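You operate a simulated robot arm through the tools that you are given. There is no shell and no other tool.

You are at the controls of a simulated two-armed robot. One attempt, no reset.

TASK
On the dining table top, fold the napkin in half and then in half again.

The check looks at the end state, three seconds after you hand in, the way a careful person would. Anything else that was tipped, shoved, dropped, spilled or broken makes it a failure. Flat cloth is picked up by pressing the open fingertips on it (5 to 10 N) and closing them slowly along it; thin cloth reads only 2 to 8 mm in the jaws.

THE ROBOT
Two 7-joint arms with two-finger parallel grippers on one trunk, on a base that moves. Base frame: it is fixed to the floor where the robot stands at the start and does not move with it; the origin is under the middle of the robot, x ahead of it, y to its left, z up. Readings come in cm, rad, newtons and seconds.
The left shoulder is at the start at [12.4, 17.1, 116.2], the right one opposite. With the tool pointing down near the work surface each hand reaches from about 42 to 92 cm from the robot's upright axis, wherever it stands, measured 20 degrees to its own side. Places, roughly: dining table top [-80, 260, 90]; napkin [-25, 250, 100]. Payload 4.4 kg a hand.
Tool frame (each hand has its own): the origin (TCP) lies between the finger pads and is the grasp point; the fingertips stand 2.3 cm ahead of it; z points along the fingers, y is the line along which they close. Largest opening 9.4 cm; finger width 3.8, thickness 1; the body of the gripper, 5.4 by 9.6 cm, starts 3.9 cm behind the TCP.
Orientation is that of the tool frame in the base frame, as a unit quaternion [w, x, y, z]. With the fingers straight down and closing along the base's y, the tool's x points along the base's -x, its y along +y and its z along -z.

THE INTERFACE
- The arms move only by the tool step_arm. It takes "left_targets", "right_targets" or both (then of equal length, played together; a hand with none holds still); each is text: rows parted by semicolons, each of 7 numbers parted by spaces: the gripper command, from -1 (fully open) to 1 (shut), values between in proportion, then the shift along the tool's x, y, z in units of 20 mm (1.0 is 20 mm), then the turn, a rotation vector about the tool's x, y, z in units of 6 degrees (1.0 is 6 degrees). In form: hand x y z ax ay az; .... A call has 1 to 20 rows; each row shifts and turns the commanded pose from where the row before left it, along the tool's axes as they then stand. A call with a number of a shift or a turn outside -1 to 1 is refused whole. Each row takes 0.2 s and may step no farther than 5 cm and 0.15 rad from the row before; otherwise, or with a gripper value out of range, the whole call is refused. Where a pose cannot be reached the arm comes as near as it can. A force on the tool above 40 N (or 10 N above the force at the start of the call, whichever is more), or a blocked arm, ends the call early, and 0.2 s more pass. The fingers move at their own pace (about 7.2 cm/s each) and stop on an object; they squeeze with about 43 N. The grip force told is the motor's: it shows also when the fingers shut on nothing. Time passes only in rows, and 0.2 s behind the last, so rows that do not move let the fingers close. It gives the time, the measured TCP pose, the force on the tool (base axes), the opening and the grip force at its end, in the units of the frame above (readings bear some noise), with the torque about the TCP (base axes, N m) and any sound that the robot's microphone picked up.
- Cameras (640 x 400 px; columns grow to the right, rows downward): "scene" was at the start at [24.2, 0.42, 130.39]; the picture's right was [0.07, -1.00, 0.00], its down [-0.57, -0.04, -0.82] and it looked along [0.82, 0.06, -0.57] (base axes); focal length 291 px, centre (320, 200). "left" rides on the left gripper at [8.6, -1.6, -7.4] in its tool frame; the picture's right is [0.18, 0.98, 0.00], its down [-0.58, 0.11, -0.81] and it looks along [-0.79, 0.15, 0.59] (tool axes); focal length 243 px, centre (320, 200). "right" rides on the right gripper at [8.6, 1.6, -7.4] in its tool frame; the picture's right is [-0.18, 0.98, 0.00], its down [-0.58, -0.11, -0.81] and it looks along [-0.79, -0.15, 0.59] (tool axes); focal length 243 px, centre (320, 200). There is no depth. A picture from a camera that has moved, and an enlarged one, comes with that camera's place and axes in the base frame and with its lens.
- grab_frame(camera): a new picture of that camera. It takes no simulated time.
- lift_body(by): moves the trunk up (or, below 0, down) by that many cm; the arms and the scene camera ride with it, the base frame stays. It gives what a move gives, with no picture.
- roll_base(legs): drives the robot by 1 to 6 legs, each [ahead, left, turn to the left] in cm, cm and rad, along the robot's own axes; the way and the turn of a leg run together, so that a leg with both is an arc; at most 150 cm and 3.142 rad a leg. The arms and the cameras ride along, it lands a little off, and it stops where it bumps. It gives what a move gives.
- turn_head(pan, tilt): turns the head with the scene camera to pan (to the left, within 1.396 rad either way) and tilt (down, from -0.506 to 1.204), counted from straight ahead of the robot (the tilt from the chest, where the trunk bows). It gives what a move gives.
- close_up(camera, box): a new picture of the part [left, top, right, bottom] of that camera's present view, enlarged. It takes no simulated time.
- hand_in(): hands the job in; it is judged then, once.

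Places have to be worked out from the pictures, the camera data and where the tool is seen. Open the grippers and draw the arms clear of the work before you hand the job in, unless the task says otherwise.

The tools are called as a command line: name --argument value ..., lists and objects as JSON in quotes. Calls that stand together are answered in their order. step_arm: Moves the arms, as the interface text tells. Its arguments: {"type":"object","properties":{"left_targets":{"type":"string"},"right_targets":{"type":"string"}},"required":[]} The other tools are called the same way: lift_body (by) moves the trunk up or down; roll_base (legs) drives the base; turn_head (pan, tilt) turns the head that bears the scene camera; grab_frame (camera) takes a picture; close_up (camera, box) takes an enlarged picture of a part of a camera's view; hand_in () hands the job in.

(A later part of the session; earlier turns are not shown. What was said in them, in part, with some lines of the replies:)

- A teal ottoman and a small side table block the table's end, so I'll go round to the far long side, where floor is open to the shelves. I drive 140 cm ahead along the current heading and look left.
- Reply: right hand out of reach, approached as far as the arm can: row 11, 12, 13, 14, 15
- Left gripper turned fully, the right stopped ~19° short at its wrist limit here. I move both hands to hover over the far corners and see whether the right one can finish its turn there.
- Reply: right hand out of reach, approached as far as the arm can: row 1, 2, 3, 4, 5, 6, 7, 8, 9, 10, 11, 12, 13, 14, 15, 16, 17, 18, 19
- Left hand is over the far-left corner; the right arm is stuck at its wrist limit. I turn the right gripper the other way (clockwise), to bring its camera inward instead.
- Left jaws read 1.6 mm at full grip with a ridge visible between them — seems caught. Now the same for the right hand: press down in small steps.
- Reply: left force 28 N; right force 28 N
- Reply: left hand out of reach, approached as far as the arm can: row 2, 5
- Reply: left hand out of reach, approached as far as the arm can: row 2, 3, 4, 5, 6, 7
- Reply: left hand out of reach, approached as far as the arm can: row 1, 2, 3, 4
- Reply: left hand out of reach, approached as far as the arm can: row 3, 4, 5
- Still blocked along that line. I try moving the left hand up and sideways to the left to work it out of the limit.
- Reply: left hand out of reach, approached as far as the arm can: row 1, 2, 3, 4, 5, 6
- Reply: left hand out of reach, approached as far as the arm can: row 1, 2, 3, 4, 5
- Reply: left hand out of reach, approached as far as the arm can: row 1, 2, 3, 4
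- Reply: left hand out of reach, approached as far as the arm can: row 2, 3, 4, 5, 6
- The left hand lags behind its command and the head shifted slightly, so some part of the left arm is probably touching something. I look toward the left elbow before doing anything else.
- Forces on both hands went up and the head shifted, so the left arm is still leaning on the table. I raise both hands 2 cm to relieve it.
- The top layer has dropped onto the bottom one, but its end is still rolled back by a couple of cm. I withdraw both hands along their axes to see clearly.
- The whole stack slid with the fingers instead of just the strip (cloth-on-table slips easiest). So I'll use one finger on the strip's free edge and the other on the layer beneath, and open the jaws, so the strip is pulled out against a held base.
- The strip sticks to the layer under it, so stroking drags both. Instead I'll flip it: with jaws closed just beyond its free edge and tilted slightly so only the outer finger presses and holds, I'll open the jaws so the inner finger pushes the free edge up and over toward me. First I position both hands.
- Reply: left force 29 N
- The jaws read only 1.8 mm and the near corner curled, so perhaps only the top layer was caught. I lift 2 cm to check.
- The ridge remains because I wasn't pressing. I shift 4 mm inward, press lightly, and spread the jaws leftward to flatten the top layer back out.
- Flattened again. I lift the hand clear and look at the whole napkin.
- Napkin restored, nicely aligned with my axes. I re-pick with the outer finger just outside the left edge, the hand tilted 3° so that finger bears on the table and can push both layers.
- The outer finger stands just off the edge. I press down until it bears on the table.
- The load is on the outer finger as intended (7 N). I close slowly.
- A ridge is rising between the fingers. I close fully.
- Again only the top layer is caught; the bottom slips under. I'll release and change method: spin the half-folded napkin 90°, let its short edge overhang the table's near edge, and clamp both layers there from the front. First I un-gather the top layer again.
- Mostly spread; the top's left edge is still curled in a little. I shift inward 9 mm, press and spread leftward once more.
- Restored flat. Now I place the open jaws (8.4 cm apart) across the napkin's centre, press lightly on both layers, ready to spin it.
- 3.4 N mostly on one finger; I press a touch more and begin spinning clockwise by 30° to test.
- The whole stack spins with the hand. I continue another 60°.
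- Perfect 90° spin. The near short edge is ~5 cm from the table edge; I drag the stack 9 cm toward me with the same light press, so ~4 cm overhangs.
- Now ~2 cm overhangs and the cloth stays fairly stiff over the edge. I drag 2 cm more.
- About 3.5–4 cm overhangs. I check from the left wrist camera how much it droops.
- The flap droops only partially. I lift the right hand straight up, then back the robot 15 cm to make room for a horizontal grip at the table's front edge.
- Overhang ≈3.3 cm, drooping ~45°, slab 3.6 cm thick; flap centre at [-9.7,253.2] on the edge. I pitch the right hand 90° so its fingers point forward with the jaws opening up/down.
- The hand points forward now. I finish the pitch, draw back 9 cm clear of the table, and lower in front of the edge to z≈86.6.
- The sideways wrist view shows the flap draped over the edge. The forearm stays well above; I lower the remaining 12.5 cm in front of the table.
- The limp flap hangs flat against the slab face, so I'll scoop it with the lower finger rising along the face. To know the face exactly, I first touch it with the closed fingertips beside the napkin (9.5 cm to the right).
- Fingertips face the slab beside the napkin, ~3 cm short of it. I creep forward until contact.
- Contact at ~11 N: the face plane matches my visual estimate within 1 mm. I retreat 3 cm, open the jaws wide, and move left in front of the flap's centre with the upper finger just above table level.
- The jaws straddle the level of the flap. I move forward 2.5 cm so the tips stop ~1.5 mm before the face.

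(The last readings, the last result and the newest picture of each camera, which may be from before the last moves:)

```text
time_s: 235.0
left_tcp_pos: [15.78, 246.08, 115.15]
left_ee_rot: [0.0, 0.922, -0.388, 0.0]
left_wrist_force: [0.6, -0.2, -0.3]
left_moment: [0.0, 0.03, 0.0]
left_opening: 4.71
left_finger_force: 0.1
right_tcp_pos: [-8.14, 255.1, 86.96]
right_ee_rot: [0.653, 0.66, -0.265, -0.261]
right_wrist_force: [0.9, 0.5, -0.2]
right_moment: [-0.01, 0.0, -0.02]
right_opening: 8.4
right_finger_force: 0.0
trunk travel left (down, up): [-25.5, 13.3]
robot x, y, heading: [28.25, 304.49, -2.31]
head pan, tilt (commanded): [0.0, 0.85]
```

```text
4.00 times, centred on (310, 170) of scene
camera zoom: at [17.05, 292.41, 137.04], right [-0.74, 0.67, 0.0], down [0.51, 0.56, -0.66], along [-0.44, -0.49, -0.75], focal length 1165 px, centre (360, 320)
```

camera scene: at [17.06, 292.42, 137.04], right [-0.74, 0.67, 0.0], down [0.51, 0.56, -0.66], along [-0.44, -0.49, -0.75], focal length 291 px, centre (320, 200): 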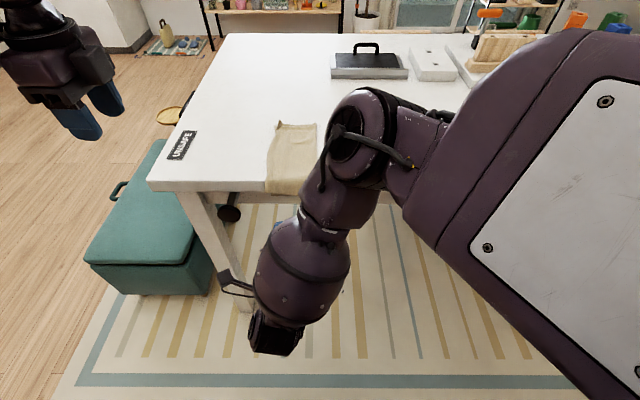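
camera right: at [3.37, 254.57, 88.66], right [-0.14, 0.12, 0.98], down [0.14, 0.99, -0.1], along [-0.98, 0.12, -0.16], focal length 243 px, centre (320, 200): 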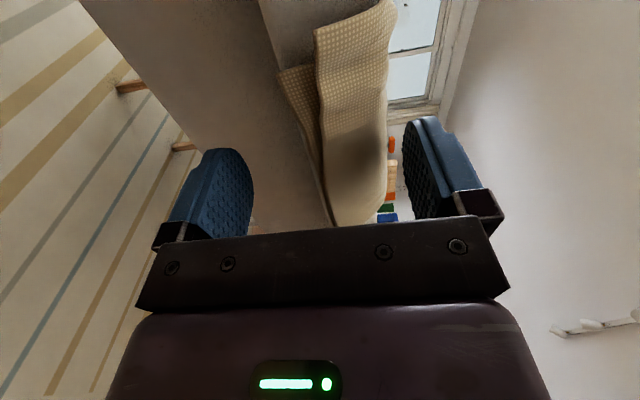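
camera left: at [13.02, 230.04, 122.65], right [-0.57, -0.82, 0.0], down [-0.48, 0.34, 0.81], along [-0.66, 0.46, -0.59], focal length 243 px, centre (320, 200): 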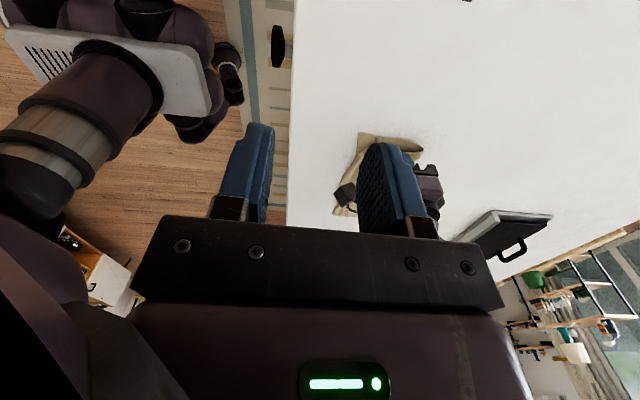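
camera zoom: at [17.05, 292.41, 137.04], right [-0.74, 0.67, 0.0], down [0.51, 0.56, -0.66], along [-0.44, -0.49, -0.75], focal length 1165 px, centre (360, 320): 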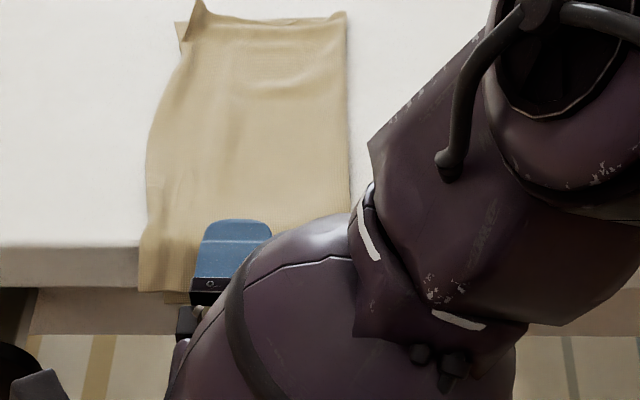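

The flap lies between the two fingers (lower finger below its end). I close while raising, so the lower finger climbs the face and scoops the flap against the upper finger.

step_arm --right_targets "-0.787 0 0 -0.05 0 0 0; -0.7 0 0.1 0 0 0 0; -0.61 0 0.1 0 0 0 0; -0.52 0 0.1 0 0 0 0; -0.43 0 0.1 0 0 0 0; -0.34 0 0.1 0 0 0 0; -0.25 0 0.1 0 0 0 0; -0.16 0 0.1 0 0 0 0; -0.07 0 0.1 0 0 0 0; 0.02 0 0.1 0 0 0 0; 0.1 0 0.1 0 0 0 0; 0.1 0 0 0 0 0 0"

grab_frame --camera "right"

```text
time_s: 237.6
left_tcp_pos: [15.91, 246.2, 115.2]
left_ee_rot: [0.0, 0.922, -0.387, 0.001]
left_wrist_force: [-0.2, 0.1, 0.2]
left_moment: [0.02, -0.02, -0.02]
left_opening: 4.69
left_finger_force: 0.1
right_tcp_pos: [-7.99, 255.2, 88.95]
right_ee_rot: [0.653, 0.66, -0.265, -0.261]
right_wrist_force: [-0.1, 0.0, -0.4]
right_moment: [0.01, 0.02, -0.03]
right_opening: 4.24
right_finger_force: 0.0
trunk travel left (down, up): [-25.5, 13.3]
robot x, y, heading: [27.86, 304.58, -2.312]
head pan, tilt (commanded): [0.0, 0.85]
```

```text
taken
camera right: at [3.52, 254.65, 90.6], right [-0.14, 0.12, 0.98], down [0.14, 0.99, -0.1], along [-0.98, 0.12, -0.16], focal length 243 px, centre (320, 200)
```

right: 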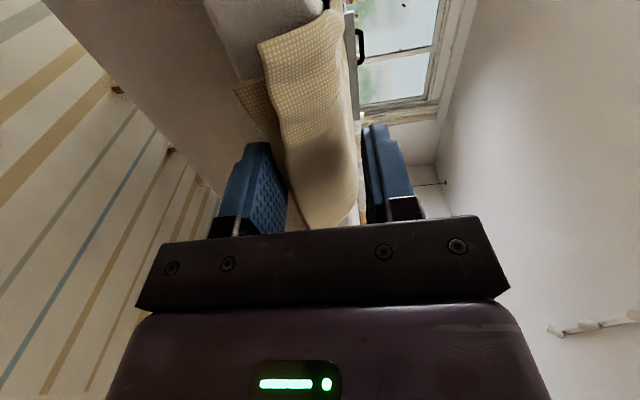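

close_up --camera "right" --box '[200, 0, 456, 160]'

```text
2.50 times, centred on (328, 80) of right
camera zoom: at [3.52, 254.65, 90.6], right [-0.14, 0.12, 0.98], down [0.14, 0.99, -0.1], along [-0.98, 0.12, -0.16], focal length 606 px, centre (300, 500)
```

zoom: 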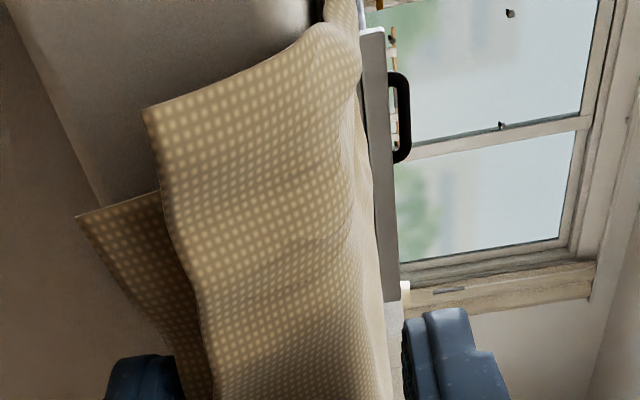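

The lower finger is just reaching the flap's lower edges. I continue closing and rising.

step_arm --right_targets "0.19 0 0.1 0 0 0 0; 0.28 0 0.1 0 0 0 0; 0.37 0 0.1 0 0 0 0; 0.46 0 0.1 0 0 0 0; 0.55 0 0.1 0 0 0 0; 0.64 0 0.1 0 0 0 0; 0.73 0 0.1 0 0 0 0; 0.73 0 0 0 0 0 0"

grab_frame --camera "right"

close_up --camera "right" --box '[200, 40, 456, 200]'

```text
time_s: 239.4
left_tcp_pos: [15.91, 246.09, 115.2]
left_ee_rot: [0.0, 0.922, -0.387, 0.001]
left_wrist_force: [0.6, 0.5, 0.5]
left_moment: [0.01, 0.0, -0.01]
left_opening: 4.69
left_finger_force: 0.1
right_tcp_pos: [-8.01, 255.11, 90.31]
right_ee_rot: [0.652, 0.661, -0.265, -0.26]
right_wrist_force: [0.6, -0.8, 0.5]
right_moment: [-0.03, 0.02, -0.02]
right_opening: 1.25
right_finger_force: 0.0
trunk travel left (down, up): [-25.5, 13.3]
robot x, y, heading: [27.9, 304.89, -2.312]
head pan, tilt (commanded): [0.0, 0.85]
```

```text
taken
camera right: at [3.52, 254.6, 92.06], right [-0.14, 0.12, 0.98], down [0.14, 0.99, -0.1], along [-0.98, 0.12, -0.16], focal length 243 px, centre (320, 200)
```

right: 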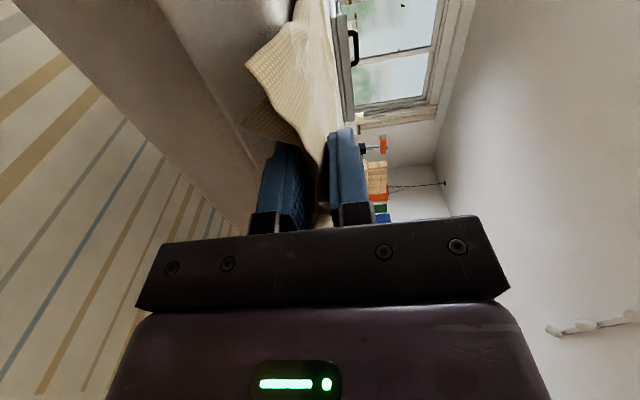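

```text
2.50 times, centred on (328, 120) of right
camera zoom: at [3.52, 254.6, 92.06], right [-0.14, 0.12, 0.98], down [0.14, 0.99, -0.1], along [-0.98, 0.12, -0.16], focal length 606 px, centre (300, 400)
```

zoom: 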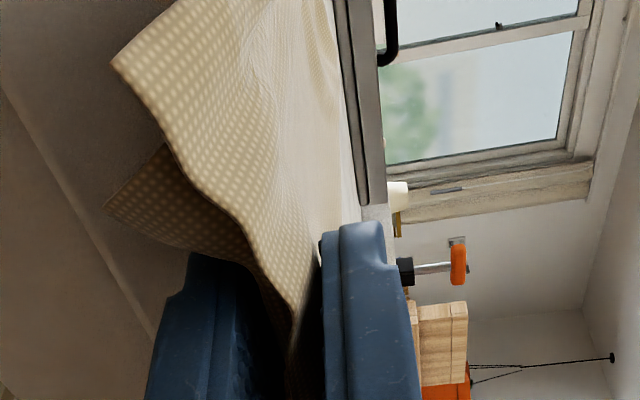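

Both layers' edges are scooped up between the jaws. I close fully to clamp them.

step_arm --right_targets "0.8 0 0.05 0 0 0 0; 0.88 0 0.05 0 0 0 0; 0.95 0 0.03 0 0 0 0; 1 0 0 0 0 0 0; 1 0 0 0 0 0 0; 1 0 0 0 0 0 0"

close_up --camera "right" --box '[200, 40, 456, 200]'

```text
time_s: 240.8
left_tcp_pos: [15.97, 246.15, 115.16]
left_ee_rot: [0.0, 0.922, -0.388, 0.0]
left_wrist_force: [0.1, 0.0, 0.2]
left_moment: [0.01, 0.0, 0.03]
left_opening: 4.71
left_finger_force: 0.1
right_tcp_pos: [-7.95, 255.11, 90.66]
right_ee_rot: [0.653, 0.66, -0.265, -0.26]
right_wrist_force: [-1.0, -0.2, 1.2]
right_moment: [0.01, 0.01, -0.02]
right_opening: 0.24
right_finger_force: 43.2
trunk travel left (down, up): [-25.5, 13.3]
robot x, y, heading: [27.9, 304.85, -2.307]
head pan, tilt (commanded): [0.0, 0.85]
```

```text
2.50 times, centred on (328, 120) of right
camera zoom: at [3.51, 254.56, 92.28], right [-0.14, 0.12, 0.98], down [0.14, 0.99, -0.1], along [-0.98, 0.12, -0.16], focal length 606 px, centre (300, 400)
```

zoom: 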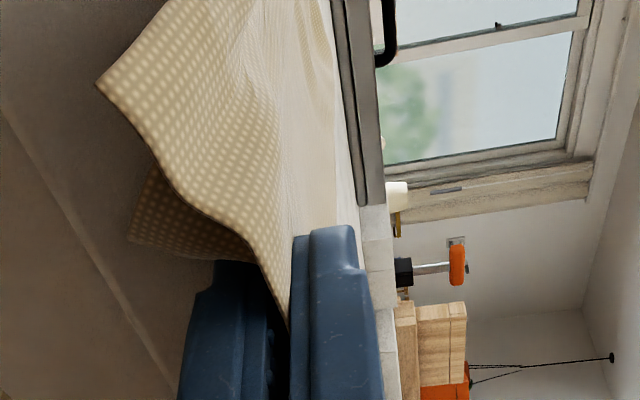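

Clamped with 2.4 mm in the jaws – both layers. Now I fold this short edge up and forward: first an upward arc with the hand rotating from forward-pointing toward downward.

step_arm --right_targets "1 0 0.84 0.205 1 0 0; 1 0 0.849 0.233 1 0 0; 1 0 0.897 0.30 1 0 0; 1 0 0.911 0.33 1 0 0; 1 0 0 0 0 0 0"

grab_frame --camera "scene"

grab_frame --camera "right"

```text
time_s: 242.0
left_tcp_pos: [15.96, 246.19, 115.2]
left_ee_rot: [0.001, 0.922, -0.387, 0.0]
left_wrist_force: [-0.5, 0.0, 0.6]
left_moment: [0.0, 0.03, 0.0]
left_opening: 4.71
left_finger_force: 0.0
right_tcp_pos: [-10.2, 252.87, 96.96]
right_ee_rot: [0.501, 0.782, -0.312, -0.199]
right_wrist_force: [0.0, 0.3, 0.8]
right_moment: [-0.07, 0.01, 0.03]
right_opening: 0.22
right_finger_force: 43.2
trunk travel left (down, up): [-25.5, 13.3]
robot x, y, heading: [28.23, 304.97, -2.308]
head pan, tilt (commanded): [0.0, 0.85]
```

```text
taken
camera scene: at [17.06, 292.39, 137.03], right [-0.74, 0.67, 0.0], down [0.51, 0.56, -0.66], along [-0.44, -0.49, -0.75], focal length 291 px, centre (320, 200)
```

scene: 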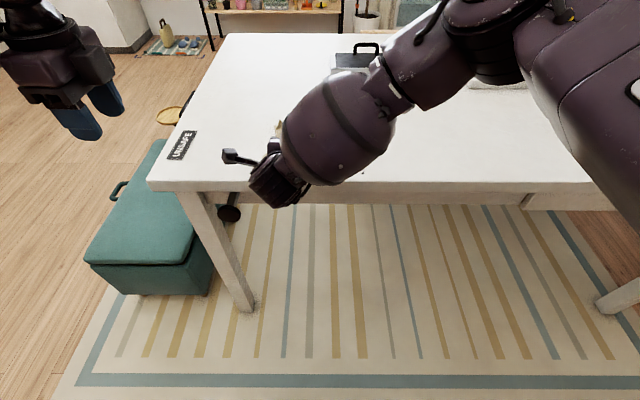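

```text
taken
camera right: at [0.33, 251.25, 101.6], right [-0.42, -0.17, 0.89], down [0.11, 0.96, 0.24], along [-0.9, 0.2, -0.38], focal length 243 px, centre (320, 200)
```

right: 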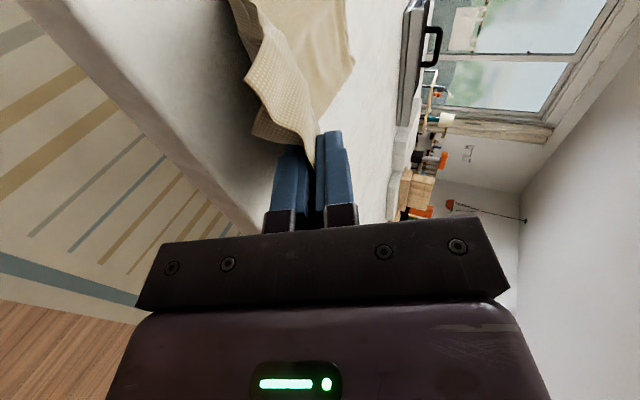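

close_up --camera "right" --box '[200, 0, 400, 160]'

```text
2.50 times, centred on (300, 80) of right
camera zoom: at [0.33, 251.25, 101.6], right [-0.42, -0.17, 0.89], down [0.11, 0.96, 0.24], along [-0.9, 0.2, -0.38], focal length 606 px, centre (370, 500)
```

zoom: 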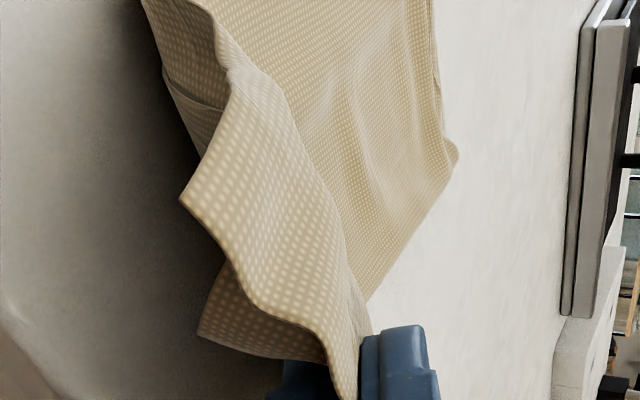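

Both layers hang cleanly from the jaws. I continue a little up and forward, then bring the tip low over the middle to gain slack for a short base move.

step_arm --right_targets "1 0 0.931 0.357 1 0 0; 1 0 0.228 0.694 1 0 0; 1 0 -0.056 0.442 1 0 0; 1 0 0 0 0 0 0"

roll_base --legs '[[8, 0, 0]]'

grab_frame --camera "scene"

grab_frame --camera "right"

```text
time_s: 243.0
left_tcp_pos: [16.01, 246.18, 115.21]
left_ee_rot: [0.0, 0.922, -0.387, 0.0]
left_wrist_force: [0.8, -0.4, 0.0]
left_moment: [-0.03, 0.01, 0.0]
left_opening: 4.67
left_finger_force: 0.0
right_tcp_pos: [-12.59, 250.2, 97.51]
right_ee_rot: [0.373, 0.85, -0.341, -0.147]
right_wrist_force: [0.1, -0.2, -0.5]
right_moment: [-0.01, 0.02, -0.03]
right_opening: 0.24
right_finger_force: 43.4
trunk travel left (down, up): [-25.5, 13.3]
robot x, y, heading: [28.03, 304.84, -2.306]
head pan, tilt (commanded): [0.0, 0.85]
```

```text
time_s: 244.1
left_tcp_pos: [10.63, 240.29, 115.14]
left_ee_rot: [0.001, 0.922, -0.387, 0.0]
left_wrist_force: [0.0, -0.3, 0.0]
left_moment: [-0.02, 0.04, -0.01]
left_opening: 4.69
left_finger_force: 0.0
right_tcp_pos: [-18.04, 244.21, 97.45]
right_ee_rot: [0.372, 0.851, -0.341, -0.148]
right_wrist_force: [-0.5, 0.0, 0.3]
right_moment: [-0.04, -0.02, 0.02]
right_opening: 0.21
right_finger_force: 42.7
trunk travel left (down, up): [-25.5, 13.3]
robot x, y, heading: [22.7, 298.92, -2.311]
head pan, tilt (commanded): [0.0, 0.85]
```

```text
taken
camera scene: at [11.67, 286.5, 137.02], right [-0.74, 0.67, 0.0], down [0.51, 0.56, -0.66], along [-0.44, -0.49, -0.75], focal length 291 px, centre (320, 200)
```

scene: 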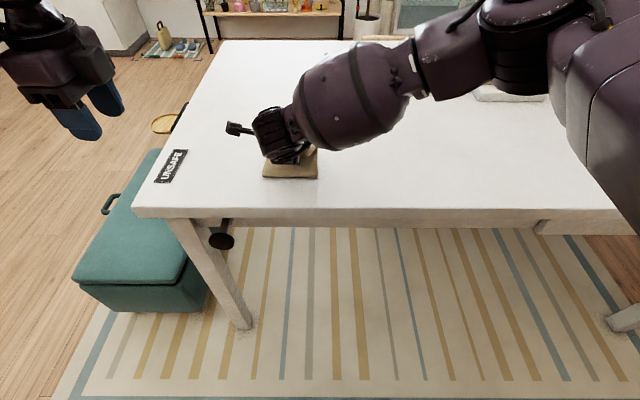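

```text
taken
camera right: at [-8.67, 241.62, 103.64], right [-0.59, -0.36, 0.72], down [0.04, 0.88, 0.47], along [-0.8, 0.3, -0.51], focal length 243 px, centre (320, 200)
```

right: 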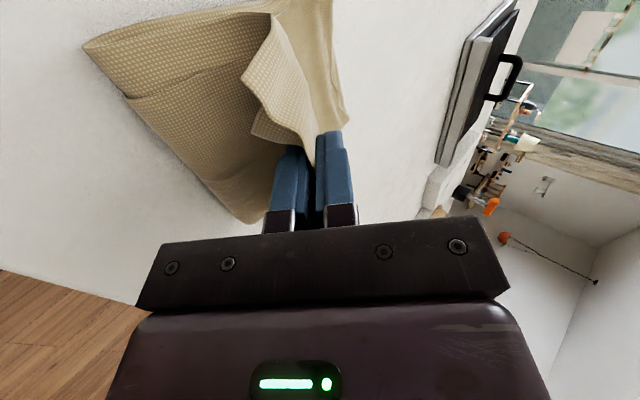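

The fold is rolling over nicely. I zoom in to see the far edge relative to the held edge.

close_up --camera "scene" --box '[220, 90, 364, 190]'

close_up --camera "right" --box '[60, 0, 380, 200]'

```text
4.00 times, centred on (292, 140) of scene
camera zoom: at [11.67, 286.5, 137.02], right [-0.74, 0.67, 0.0], down [0.51, 0.56, -0.66], along [-0.44, -0.49, -0.75], focal length 1165 px, centre (432, 440)
```

zoom: 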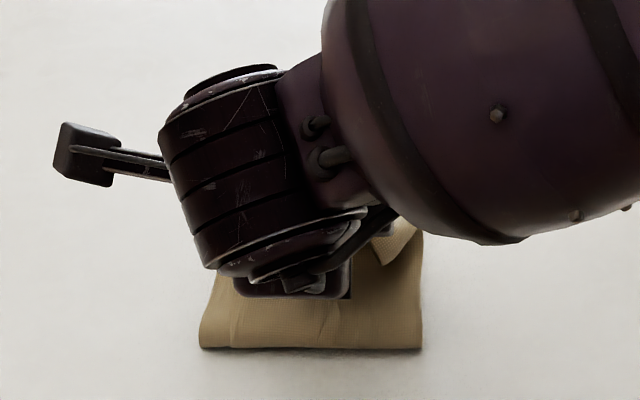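

```text
2.00 times, centred on (220, 100) of right
camera zoom: at [-8.67, 241.62, 103.64], right [-0.59, -0.36, 0.72], down [0.04, 0.88, 0.47], along [-0.8, 0.3, -0.51], focal length 485 px, centre (520, 400)
```

zoom: 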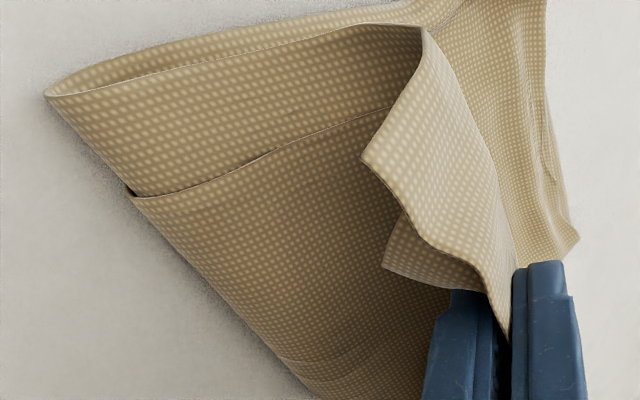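

Far edge is at s≈22.4 cm and the held edge should land there. I continue over and down, rotating the hand to vertical.

step_arm --right_targets "1 0 0.408 0.235 1 0 0; 1 0 0.384 0.237 1 0 0; 1 0 0.34 0.221 1 0 0; 1 0 0.28 0.328 1 0 0; 1 0 0.261 0.444 1 0 0; 1 0 0.287 0.476 1 0 0; 1 0 0.279 0.499 1 0 0; 1 0 0.218 0.417 0.87 0 0; 1 0 0 0 0 0 0"

grab_frame --camera "scene"

grab_frame --camera "right"

```text
time_s: 246.1
left_tcp_pos: [10.74, 240.32, 115.24]
left_ee_rot: [0.0, 0.922, -0.387, 0.001]
left_wrist_force: [0.3, -0.3, -0.2]
left_moment: [-0.01, -0.02, 0.02]
left_opening: 4.7
left_finger_force: 0.0
right_tcp_pos: [-22.1, 240.5, 94.55]
right_ee_rot: [0.001, 0.929, -0.371, 0.001]
right_wrist_force: [1.4, -0.4, -0.2]
right_moment: [-0.04, 0.02, -0.01]
right_opening: 0.27
right_finger_force: 42.9
right hand out of reach, approached as far as the arm can: row 8
trunk travel left (down, up): [-25.5, 13.3]
robot x, y, heading: [22.37, 299.1, -2.309]
head pan, tilt (commanded): [0.0, 0.85]
```

```text
taken
camera scene: at [11.72, 286.58, 137.04], right [-0.74, 0.67, 0.0], down [0.51, 0.56, -0.66], along [-0.44, -0.49, -0.75], focal length 291 px, centre (320, 200)
```

scene: 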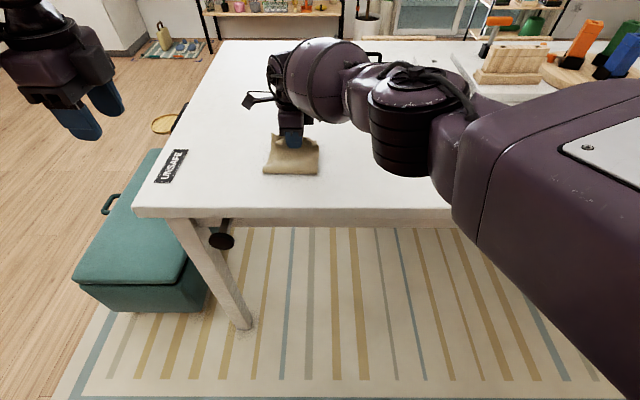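

```text
taken
camera right: at [-16.96, 233.47, 102.02], right [-0.81, -0.59, 0.0], down [-0.35, 0.48, 0.8], along [-0.47, 0.65, -0.59], focal length 243 px, centre (320, 200)
```

right: 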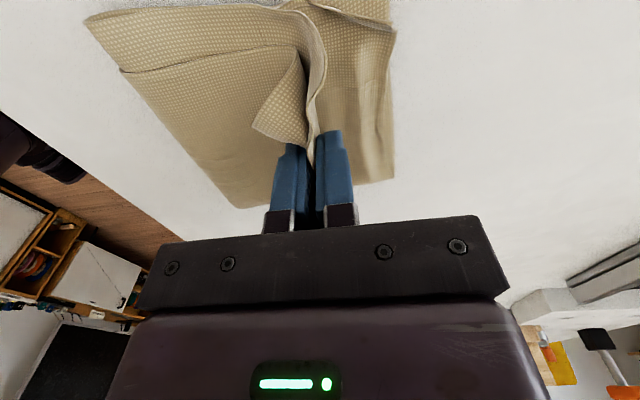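

Almost there: tip at s≈17.9 cm, 2 cm above the stack, hand vertical; one row was flagged out of reach. I try the last bit forward and down.

step_arm --right_targets "1 0 0.25 0.2 0 0 0; 1 0 0.25 0.2 0 0 0; 1 0 0 0 0 0 0"

close_up --camera "right" --box '[70, 0, 410, 212]'

```text
time_s: 246.8
left_tcp_pos: [10.63, 240.42, 115.12]
left_ee_rot: [0.0, 0.922, -0.388, 0.0]
left_wrist_force: [0.4, -0.2, -0.2]
left_moment: [0.01, -0.05, -0.02]
left_opening: 4.71
left_finger_force: 0.0
right_tcp_pos: [-22.51, 240.63, 93.68]
right_ee_rot: [0.001, 0.929, -0.371, 0.001]
right_wrist_force: [0.0, -0.8, -0.3]
right_moment: [-0.04, 0.03, 0.01]
right_opening: 0.24
right_finger_force: 42.7
right hand out of reach, approached as far as the arm can: row 1, 2
trunk travel left (down, up): [-25.5, 13.3]
robot x, y, heading: [22.91, 299.01, -2.31]
head pan, tilt (commanded): [0.0, 0.85]
```

```text
1.88 times, centred on (240, 106) of right
camera zoom: at [-17.33, 233.66, 101.2], right [-0.81, -0.59, 0.0], down [-0.35, 0.48, 0.8], along [-0.47, 0.65, -0.59], focal length 457 px, centre (471, 377)
```

zoom: 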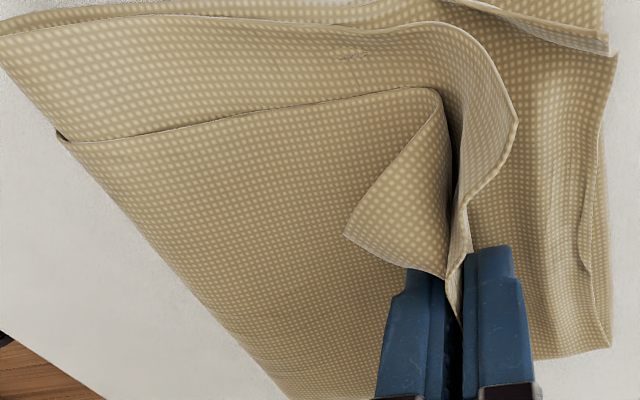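

The arm is at its limit 1 cm short; I nudge the base 1.2 cm forward to bring the edge over its mark.

roll_base --legs '[[1.2, 0, 0]]'

close_up --camera "right" --box '[70, 0, 410, 212]'

close_up --camera "scene" --box '[220, 100, 364, 190]'

```text
time_s: 247.6
left_tcp_pos: [9.85, 239.44, 115.26]
left_ee_rot: [0.0, 0.922, -0.387, 0.0]
left_wrist_force: [-0.3, -1.1, -0.2]
left_moment: [-0.04, -0.01, -0.03]
left_opening: 4.71
left_finger_force: 0.1
right_tcp_pos: [-23.29, 239.82, 93.88]
right_ee_rot: [0.001, 0.929, -0.37, 0.001]
right_wrist_force: [0.6, -0.4, 0.2]
right_moment: [-0.01, 0.01, 0.02]
right_opening: 0.24
right_finger_force: 43.1
trunk travel left (down, up): [-25.5, 13.3]
robot x, y, heading: [22.02, 297.84, -2.312]
head pan, tilt (commanded): [0.0, 0.85]
```

```text
1.88 times, centred on (240, 106) of right
camera zoom: at [-18.14, 232.74, 101.21], right [-0.81, -0.59, 0.0], down [-0.35, 0.48, 0.81], along [-0.47, 0.65, -0.59], focal length 457 px, centre (471, 377)
```

zoom: 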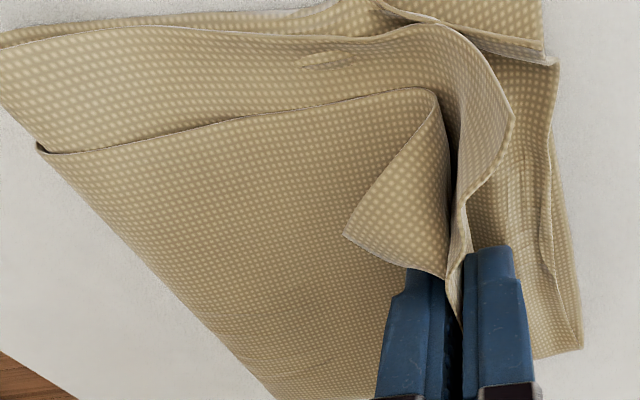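

```text
4.44 times, centred on (292, 145) of scene
camera zoom: at [10.91, 285.66, 137.04], right [-0.74, 0.67, 0.0], down [0.51, 0.56, -0.66], along [-0.44, -0.49, -0.75], focal length 1295 px, centre (444, 444)
```

zoom: 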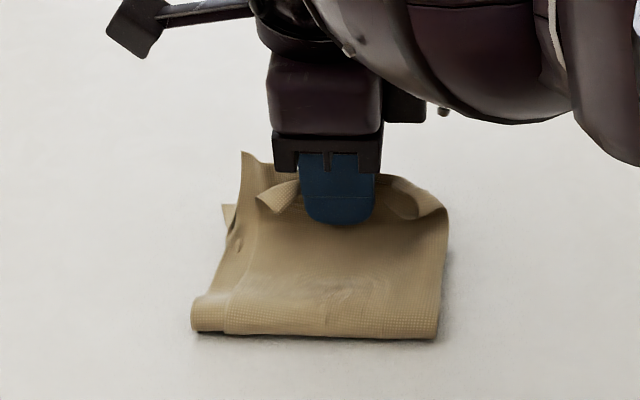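

The held edge is above its mark. I lower 8 mm, open to 3 cm, and nudge the base 3.5 cm forward so the inner finger pushes the upright strip over away from me.

step_arm --right_targets "1 0 0 0.2 0 0 0; 1 0 0 0.2 0 0 0; 0.9 0 0 0 0 0 0; 0.7 0 0 0 0 0 0; 0.5 0 0 0 0 0 0; 0.36 0 0 0 0 0 0; 0.36 0 0 0 0 0 0; 0.36 0 0 0 0 0 0"

close_up --camera "right" --box '[70, 0, 410, 212]'

```text
time_s: 249.4
left_tcp_pos: [9.85, 239.57, 115.18]
left_ee_rot: [0.0, 0.922, -0.388, 0.0]
left_wrist_force: [0.4, 0.1, 0.1]
left_moment: [0.02, -0.02, 0.01]
left_opening: 4.69
left_finger_force: 0.1
right_tcp_pos: [-23.21, 239.96, 92.97]
right_ee_rot: [0.001, 0.929, -0.371, 0.001]
right_wrist_force: [0.5, 0.6, -0.8]
right_moment: [-0.03, 0.03, -0.02]
right_opening: 3.04
right_finger_force: 0.0
trunk travel left (down, up): [-25.5, 13.3]
robot x, y, heading: [22.05, 298.25, -2.31]
head pan, tilt (commanded): [0.0, 0.85]
```

```text
1.88 times, centred on (240, 106) of right
camera zoom: at [-18.07, 232.88, 100.45], right [-0.81, -0.59, 0.0], down [-0.35, 0.48, 0.81], along [-0.47, 0.65, -0.59], focal length 457 px, centre (471, 377)
```

zoom: 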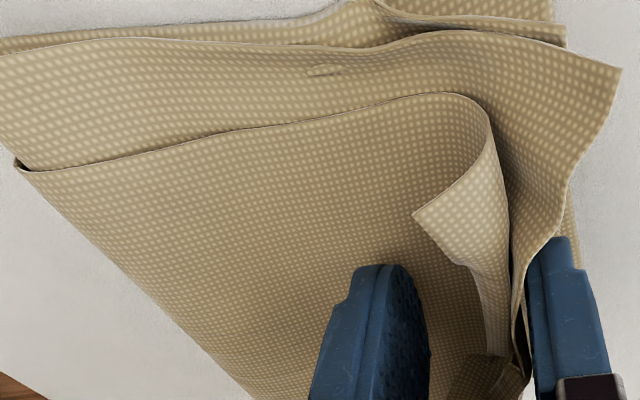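

The inner layer fell flat to the far edge; the outer layer's end is folded back with its free edge toward me. I lift straight up to see it clearly.

step_arm --right_targets "0.36 0 0 -0.3 0 0 0; 0.36 0 0 -0.8 0 0 0; 0.36 0 0 -1 0 0 0; 0.36 0 0 -1 0 0 0; 0.36 0 0 -1 0 0 0"

grab_frame --camera "right"

close_up --camera "scene" --box '[220, 100, 364, 190]'

```text
time_s: 250.6
left_tcp_pos: [9.99, 239.47, 115.2]
left_ee_rot: [0.0, 0.922, -0.388, 0.0]
left_wrist_force: [0.0, 0.1, -0.2]
left_moment: [0.02, 0.02, -0.02]
left_opening: 4.7
left_finger_force: 0.1
right_tcp_pos: [-23.23, 239.98, 101.24]
right_ee_rot: [0.002, 0.928, -0.372, 0.001]
right_wrist_force: [0.0, -0.5, -0.2]
right_moment: [-0.03, 0.02, -0.01]
right_opening: 3.0
right_finger_force: 0.1
trunk travel left (down, up): [-25.5, 13.3]
robot x, y, heading: [21.81, 297.98, -2.312]
head pan, tilt (commanded): [0.0, 0.85]
```

```text
taken
camera right: at [-18.04, 232.83, 108.67], right [-0.81, -0.59, 0.0], down [-0.35, 0.48, 0.81], along [-0.47, 0.65, -0.59], focal length 243 px, centre (320, 200)
```

right: 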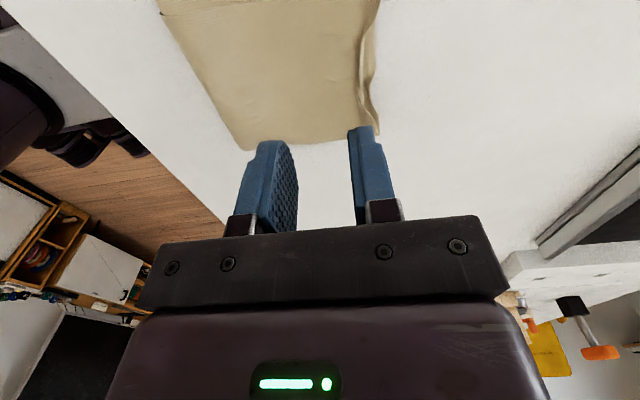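

```text
4.44 times, centred on (292, 145) of scene
camera zoom: at [10.96, 285.72, 137.04], right [-0.74, 0.67, 0.0], down [0.51, 0.56, -0.66], along [-0.44, -0.49, -0.75], focal length 1295 px, centre (444, 444)
```

zoom: 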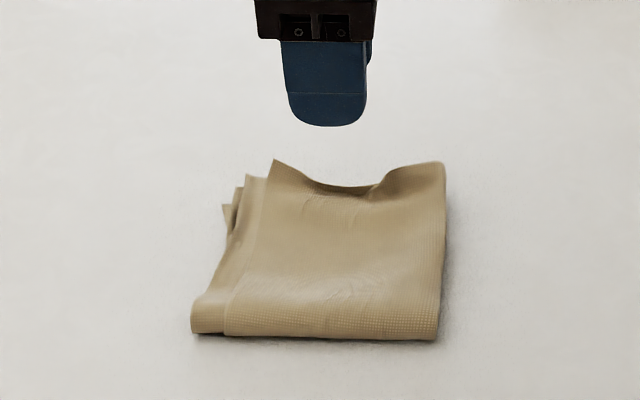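

Lifting pulled the outer layer's end out straight – the napkin is now a quarter-size square. I look closer at its edges.

close_up --camera "scene" --box '[252, 130, 332, 180]'

close_up --camera "right" --box '[140, 0, 400, 162]'

```text
8.00 times, centred on (292, 155) of scene
camera zoom: at [10.96, 285.72, 137.04], right [-0.74, 0.67, 0.0], down [0.51, 0.56, -0.66], along [-0.44, -0.49, -0.75], focal length 2330 px, centre (544, 560)
```

zoom: 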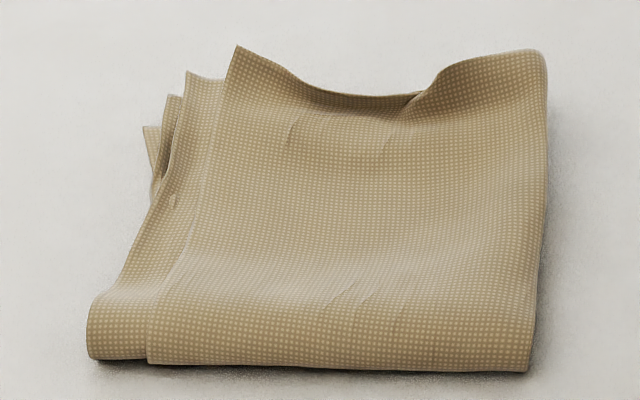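

```text
2.46 times, centred on (270, 81) of right
camera zoom: at [-18.04, 232.83, 108.67], right [-0.81, -0.59, 0.0], down [-0.35, 0.48, 0.81], along [-0.47, 0.65, -0.59], focal length 597 px, centre (443, 493)
```

zoom: 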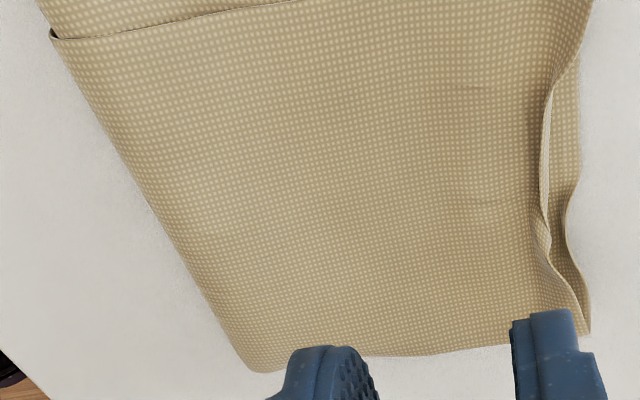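

The quarter fold is good: four layers, edges within ~1–1.5 cm. I open the right hand, raise it and withdraw toward the robot, then inspect everything once more.

step_arm --right_targets "-0.5 0 0 -1 0 0 0; -0.8 0 0 -1 0 0 0; -0.8 0 0 -1 0 0 0; -0.8 0 0 -1 0 0 0; -0.8 0 -0.3 -0.8 0 0 0; -0.8 -0.8 -0.8 0 0 0 0; -0.8 -0.8 -0.8 0 0 0 0; -0.8 -0.8 -0.8 0 0 0 0; -0.8 -0.8 -0.8 0 0 0 0; -0.8 -0.8 -0.8 0 0 0 0; -0.8 -0.8 -0.8 0 0 0 0; -0.8 -0.8 -0.8 0 0 0 0"

grab_frame --camera "scene"

close_up --camera "scene" --box '[252, 130, 332, 180]'

```text
time_s: 253.2
left_tcp_pos: [9.71, 239.62, 115.26]
left_ee_rot: [0.0, 0.922, -0.387, -0.001]
left_wrist_force: [0.4, 0.4, -0.1]
left_moment: [0.01, -0.01, 0.02]
left_opening: 4.7
left_finger_force: 0.0
right_tcp_pos: [-23.38, 256.23, 110.9]
right_ee_rot: [0.001, 0.929, -0.371, 0.001]
right_wrist_force: [0.5, -0.3, -0.7]
right_moment: [0.01, 0.0, -0.01]
right_opening: 8.48
right_finger_force: 0.1
trunk travel left (down, up): [-25.5, 13.3]
robot x, y, heading: [21.99, 297.85, -2.312]
head pan, tilt (commanded): [0.0, 0.85]
```

```text
taken
camera scene: at [10.93, 285.77, 137.05], right [-0.74, 0.67, 0.0], down [0.51, 0.56, -0.66], along [-0.44, -0.49, -0.75], focal length 291 px, centre (320, 200)
```

scene: 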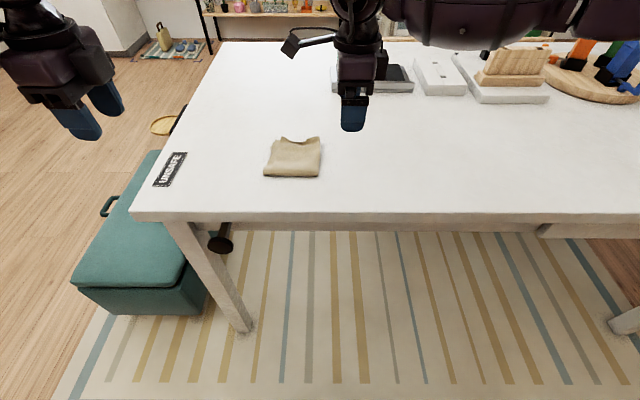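

```text
8.00 times, centred on (292, 155) of scene
camera zoom: at [10.93, 285.77, 137.05], right [-0.74, 0.67, 0.0], down [0.51, 0.56, -0.66], along [-0.44, -0.49, -0.75], focal length 2330 px, centre (544, 560)
```

zoom: 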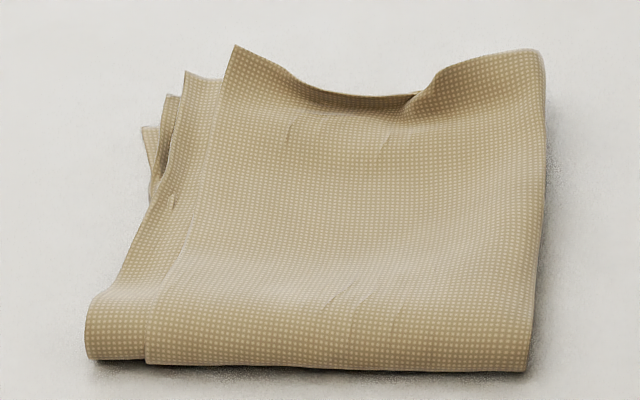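

The napkin lies as a tidy quarter square, only puffy at the fold. I'll pat it flat with vertical presses only: first the right hand (closed) goes above the fold's middle.

step_arm --right_targets "1 0.864 0.226 0 0 0 0; 1 0.864 0.226 0 0 0 0; 1 0.864 0.226 0 0 0 0; 1 0.864 0.226 0 0 0 0; 1 0.864 0.226 0 0 0 0; 1 0.864 0.226 0 0 0 0; 1 0.864 0.226 0 0 0 0; 1 0 0 0.9 0 0 0; 1 0 0 0.9 0 0 0; 1 0 0 0.9 0 0 0; 1 0 0 0.9 0 0 0; 1 0 0 0.9 0 0 0; 1 0 0 0.9 0 0 0; 1 0 0 0.9 0 0 0; 1 0 0 0.9 0 0 0; 1 0 0 0 0 0 0"

grab_frame --camera "right"

close_up --camera "scene" --box '[220, 100, 364, 190]'

```text
time_s: 256.6
left_tcp_pos: [9.8, 239.51, 115.13]
left_ee_rot: [-0.001, 0.922, -0.387, 0.0]
left_wrist_force: [0.4, 0.5, 0.1]
left_moment: [0.02, -0.01, 0.03]
left_opening: 4.69
left_finger_force: 0.0
right_tcp_pos: [-16.79, 245.49, 96.29]
right_ee_rot: [0.002, 0.929, -0.37, 0.0]
right_wrist_force: [0.3, 0.7, -0.6]
right_moment: [-0.01, 0.01, -0.01]
right_opening: 0.01
right_finger_force: 42.5
trunk travel left (down, up): [-25.5, 13.3]
robot x, y, heading: [21.82, 298.02, -2.309]
head pan, tilt (commanded): [0.0, 0.85]
```

```text
taken
camera right: at [-11.62, 238.43, 103.78], right [-0.81, -0.59, 0.0], down [-0.35, 0.48, 0.8], along [-0.47, 0.65, -0.59], focal length 243 px, centre (320, 200)
```

right: 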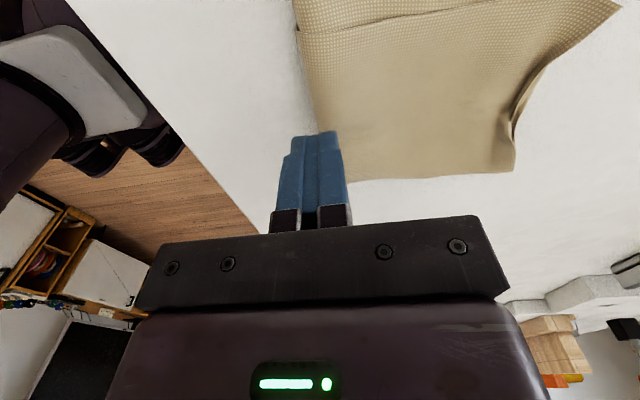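

```text
4.44 times, centred on (292, 145) of scene
camera zoom: at [10.96, 285.71, 137.04], right [-0.74, 0.67, 0.0], down [0.51, 0.56, -0.66], along [-0.44, -0.49, -0.75], focal length 1295 px, centre (444, 444)
```

zoom: 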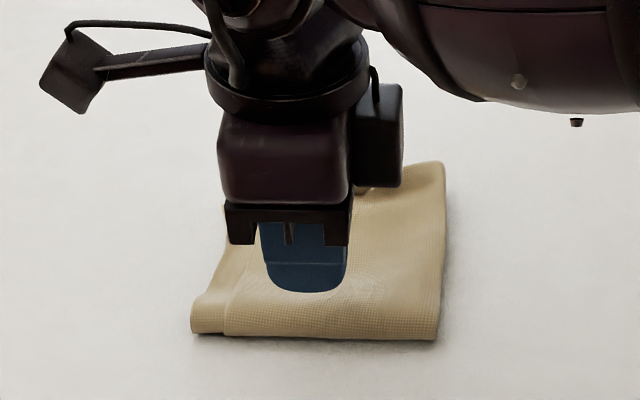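

step_arm --right_targets "1 0 0.25 0.5 0 0 0; 1 0 0 0.4 0 0 0; 1 0 0 0.3 0 0 0; 1 0 0 0.2 0 0 0; 1 0 0 0.15 0 0 0; 1 0 0 0.1 0 0 0; 1 0 0 0.05 0 0 0; 1 0 0 0 0 0 0"

```text
time_s: 258.4
left_tcp_pos: [9.86, 239.48, 115.14]
left_ee_rot: [0.0, 0.922, -0.387, 0.001]
left_wrist_force: [-0.7, 0.1, 0.5]
left_moment: [0.01, -0.01, -0.01]
left_opening: 4.69
left_finger_force: 0.1
right_tcp_pos: [-17.12, 245.16, 92.95]
right_ee_rot: [0.001, 0.929, -0.37, 0.0]
right_wrist_force: [0.7, -0.3, 1.3]
right_moment: [0.0, 0.02, -0.03]
right_opening: 0.02
right_finger_force: 42.4
trunk travel left (down, up): [-25.5, 13.3]
robot x, y, heading: [22.1, 297.97, -2.311]
head pan, tilt (commanded): [0.0, 0.85]
```

step_arm --right_targets "1 0 0 0.06 0 0 0; 1 0 0 0.05 0 0 0; 1 0 0 0 0 0 0; 1 0 0 -0.2 0 0 0; 1 0 0 -0.6 0 0 0; 1 0 0 -1 0 0 0"

close_up --camera "scene" --box '[220, 100, 364, 190]'

close_up --camera "right" --box '[270, 0, 640, 231]'

```text
time_s: 259.8
left_tcp_pos: [10.0, 239.48, 115.31]
left_ee_rot: [0.0, 0.922, -0.387, 0.0]
left_wrist_force: [0.7, -1.0, -1.0]
left_moment: [0.0, -0.03, -0.01]
left_opening: 4.69
left_finger_force: 0.0
right_tcp_pos: [-17.06, 245.31, 96.37]
right_ee_rot: [-0.001, 0.929, -0.37, 0.001]
right_wrist_force: [-0.6, 0.1, 0.1]
right_moment: [0.01, -0.03, 0.02]
right_opening: 0.01
right_finger_force: 42.1
trunk travel left (down, up): [-25.5, 13.3]
robot x, y, heading: [22.12, 298.15, -2.315]
head pan, tilt (commanded): [0.0, 0.85]
```

```text
4.44 times, centred on (292, 145) of scene
camera zoom: at [10.96, 285.73, 137.04], right [-0.74, 0.67, 0.0], down [0.51, 0.56, -0.66], along [-0.44, -0.49, -0.75], focal length 1295 px, centre (444, 444)
```

zoom: 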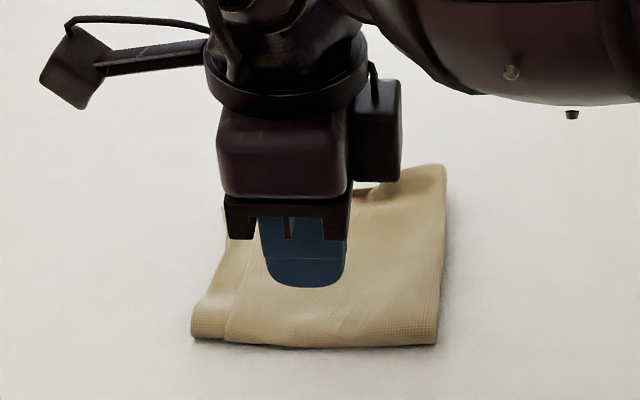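

```text
1.73 times, centred on (455, 116) of right
camera zoom: at [-11.82, 238.11, 103.77], right [-0.81, -0.59, 0.0], down [-0.35, 0.48, 0.81], along [-0.47, 0.65, -0.59], focal length 420 px, centre (86, 346)
```

zoom: 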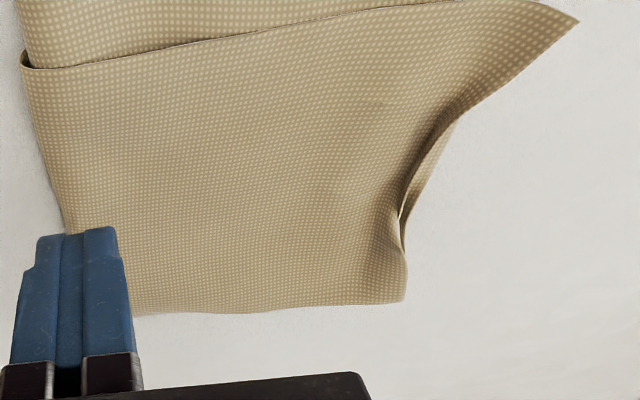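

The press flattened the middle of the fold. I pat its left and right parts in the same way.

step_arm --right_targets "1 0.9 0 0 0 0 0; 1 0.9 0 0 0 0 0; 1 0.3 0 0 0 0 0; 1 0 0 0.6 0 0 0; 1 0 0 0.6 0 0 0; 1 0 0 0.4 0 0 0; 1 0 0 0.15 0 0 0; 1 0 0 -0.5 0 0 0; 1 0 0 -0.6 0 0 0; 1 0 0 -0.65 0 0 0; 1 -1 0 0 0 0 0; 1 -1 0 0 0 0 0; 1 -1 0 0 0 0 0; 1 -1 0 0 0 0 0; 1 -0.3 0 0 0 0 0; 1 0 0 0.6 0 0 0; 1 0 0 0.6 0 0 0; 1 0 0 0.4 0 0 0; 1 0 0 0.15 0 0 0; 1 0 0 -0.6 0 0 0"

step_arm --right_targets "1 0 0 -1 0 0 0; 1 0 0 -1 0 0 0; 1 0 0 -1 0 0 0; 0 -0.8 -0.8 -1 0 0 0; 0 -0.8 -0.8 -1 0 0 0; -0.8 -0.8 -0.8 -1 0 0 0; -0.8 -0.8 -0.8 0 0 0 0; -0.8 -0.8 -0.8 0 0 0 0; -0.8 -0.8 -0.8 0 0 0 0"

grab_frame --camera "scene"

close_up --camera "scene" --box '[252, 130, 332, 180]'

```text
time_s: 264.0
left_tcp_pos: [9.88, 239.48, 115.05]
left_ee_rot: [0.0, 0.922, -0.387, 0.0]
left_wrist_force: [-0.6, -0.1, 0.1]
left_moment: [0.0, 0.02, 0.01]
left_opening: 4.69
left_finger_force: 0.1
right_tcp_pos: [-20.22, 248.26, 94.13]
right_ee_rot: [0.001, 0.929, -0.37, 0.0]
right_wrist_force: [0.2, -0.3, -0.5]
right_moment: [0.04, 0.02, 0.01]
right_opening: 0.02
right_finger_force: 42.4
trunk travel left (down, up): [-25.5, 13.3]
robot x, y, heading: [22.1, 297.96, -2.313]
head pan, tilt (commanded): [0.0, 0.85]
```

```text
time_s: 266.0
left_tcp_pos: [9.79, 239.59, 115.01]
left_ee_rot: [0.0, 0.922, -0.388, 0.0]
left_wrist_force: [1.0, -0.2, 0.5]
left_moment: [0.02, 0.02, -0.01]
left_opening: 4.69
left_finger_force: 0.0
right_tcp_pos: [-20.67, 261.88, 106.11]
right_ee_rot: [0.001, 0.929, -0.37, 0.0]
right_wrist_force: [0.7, 0.0, 0.5]
right_moment: [-0.04, 0.0, 0.0]
right_opening: 8.47
right_finger_force: 0.1
trunk travel left (down, up): [-25.5, 13.3]
robot x, y, heading: [21.77, 297.66, -2.312]
head pan, tilt (commanded): [0.0, 0.85]
```

```text
taken
camera scene: at [10.92, 285.75, 137.04], right [-0.74, 0.67, 0.0], down [0.51, 0.56, -0.66], along [-0.44, -0.49, -0.75], focal length 291 px, centre (320, 200)
```

scene: 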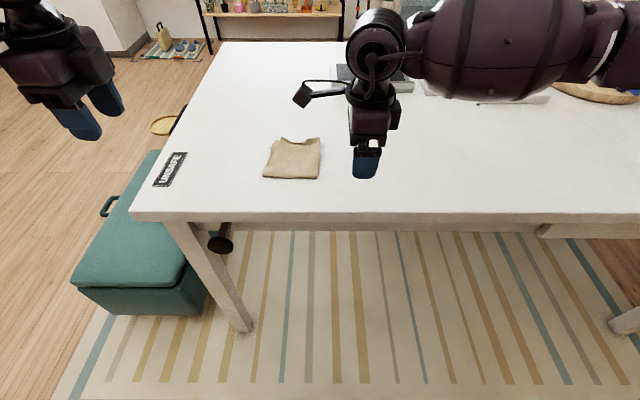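

```text
8.00 times, centred on (292, 155) of scene
camera zoom: at [10.92, 285.75, 137.04], right [-0.74, 0.67, 0.0], down [0.51, 0.56, -0.66], along [-0.44, -0.49, -0.75], focal length 2330 px, centre (544, 560)
```

zoom: 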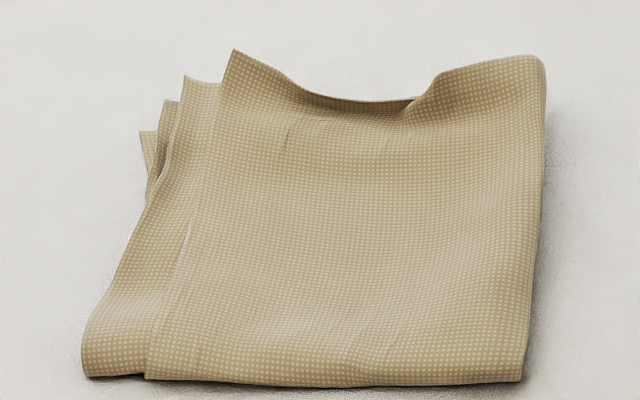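

Flatter and neat now. Both grippers are open; I back the robot off 25 cm so the arms are clear, then take a last look at the table and that plate.

roll_base --legs '[[-25, 0, 0]]'

turn_head --pan 0.1 --tilt 0.6

grab_frame --camera "scene"

close_up --camera "scene" --box '[180, 100, 420, 250]'

```text
time_s: 267.8
left_tcp_pos: [26.29, 257.74, 115.18]
left_ee_rot: [0.0, 0.922, -0.388, 0.0]
left_wrist_force: [-0.3, -0.5, -0.2]
left_moment: [0.03, 0.01, -0.02]
left_opening: 4.72
left_finger_force: 0.0
right_tcp_pos: [-4.1, 280.14, 106.04]
right_ee_rot: [0.001, 0.928, -0.372, 0.001]
right_wrist_force: [0.1, -0.8, 0.0]
right_moment: [0.02, -0.01, 0.01]
right_opening: 8.46
right_finger_force: 0.1
trunk travel left (down, up): [-25.5, 13.3]
robot x, y, heading: [38.22, 316.32, -2.317]
head pan, tilt (commanded): [0.0, 0.85]
```

```text
time_s: 268.6
left_tcp_pos: [26.26, 257.51, 115.08]
left_ee_rot: [0.0, 0.922, -0.388, 0.0]
left_wrist_force: [-0.9, -0.5, 0.5]
left_moment: [0.05, -0.01, -0.01]
left_opening: 4.69
left_finger_force: 0.0
right_tcp_pos: [-4.31, 279.98, 106.05]
right_ee_rot: [0.0, 0.928, -0.372, 0.001]
right_wrist_force: [0.4, -0.5, 0.5]
right_moment: [0.0, 0.0, -0.01]
right_opening: 8.46
right_finger_force: 0.2
trunk travel left (down, up): [-25.5, 13.3]
robot x, y, heading: [38.71, 316.17, -2.313]
head pan, tilt (commanded): [0.099, 0.6]
```

```text
taken
camera scene: at [27.41, 302.52, 139.12], right [-0.8, 0.6, 0.0], down [0.34, 0.45, -0.82], along [-0.49, -0.66, -0.57], focal length 291 px, centre (320, 200)
```

scene: 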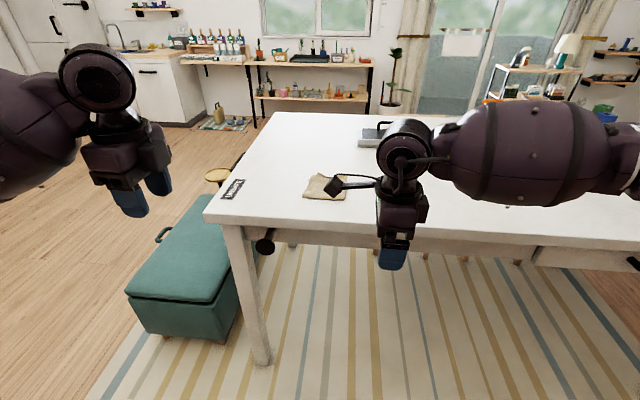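

```text
2.67 times, centred on (300, 175) of scene
camera zoom: at [27.41, 302.52, 139.12], right [-0.8, 0.6, 0.0], down [0.34, 0.45, -0.82], along [-0.49, -0.66, -0.57], focal length 777 px, centre (373, 267)
```

zoom: 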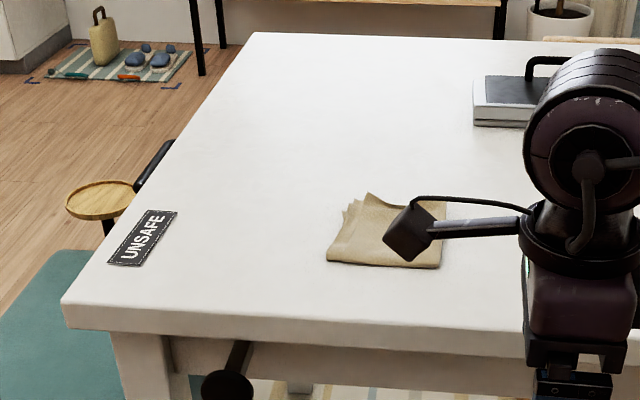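

The napkin lies folded in quarters on the table, the black press and boards stand where they were, and both grippers are open and off the work. For the record: the left forearm leaned on the table top around t≈124–127 s, and the "UNSAFE" plate at the table end has been visible since then. I can't tell whether that contact caused it. I hand the job in now.

hand_in

```text
The job is handed in.
```

I folded the napkin in half and then in half again, and handed it in. It lies on the dining table as a four-layer square of roughly 12–13 cm. The raw edges on the left are staggered by about 1–1.5 cm, and the far edge of the top layer dips 1–2 cm in the middle.

- **Arm contact with the table:** During the first fold, around t≈124–127 s, my left forearm leaned on the table top near the end marked LEAF. It pressed hard enough to tilt the robot slightly. I backed off, raised the trunk and moved the base back before going on.
- **"UNSAFE" plate:** Since that contact, a small plate reading "UNSAFE" has been visible on the table at that end. It was not in my earlier pictures. I don't know whether the contact caused it or what it means. I left it alone.
- **Touching the table's front edge:** I pressed the right fingertips on the edge with about 11 N to find its position before gripping the cloth for the second fold.

I saw no movement of the table itself, and the black press and boards I could see stand where they were. Both grippers are open and clear of the table.
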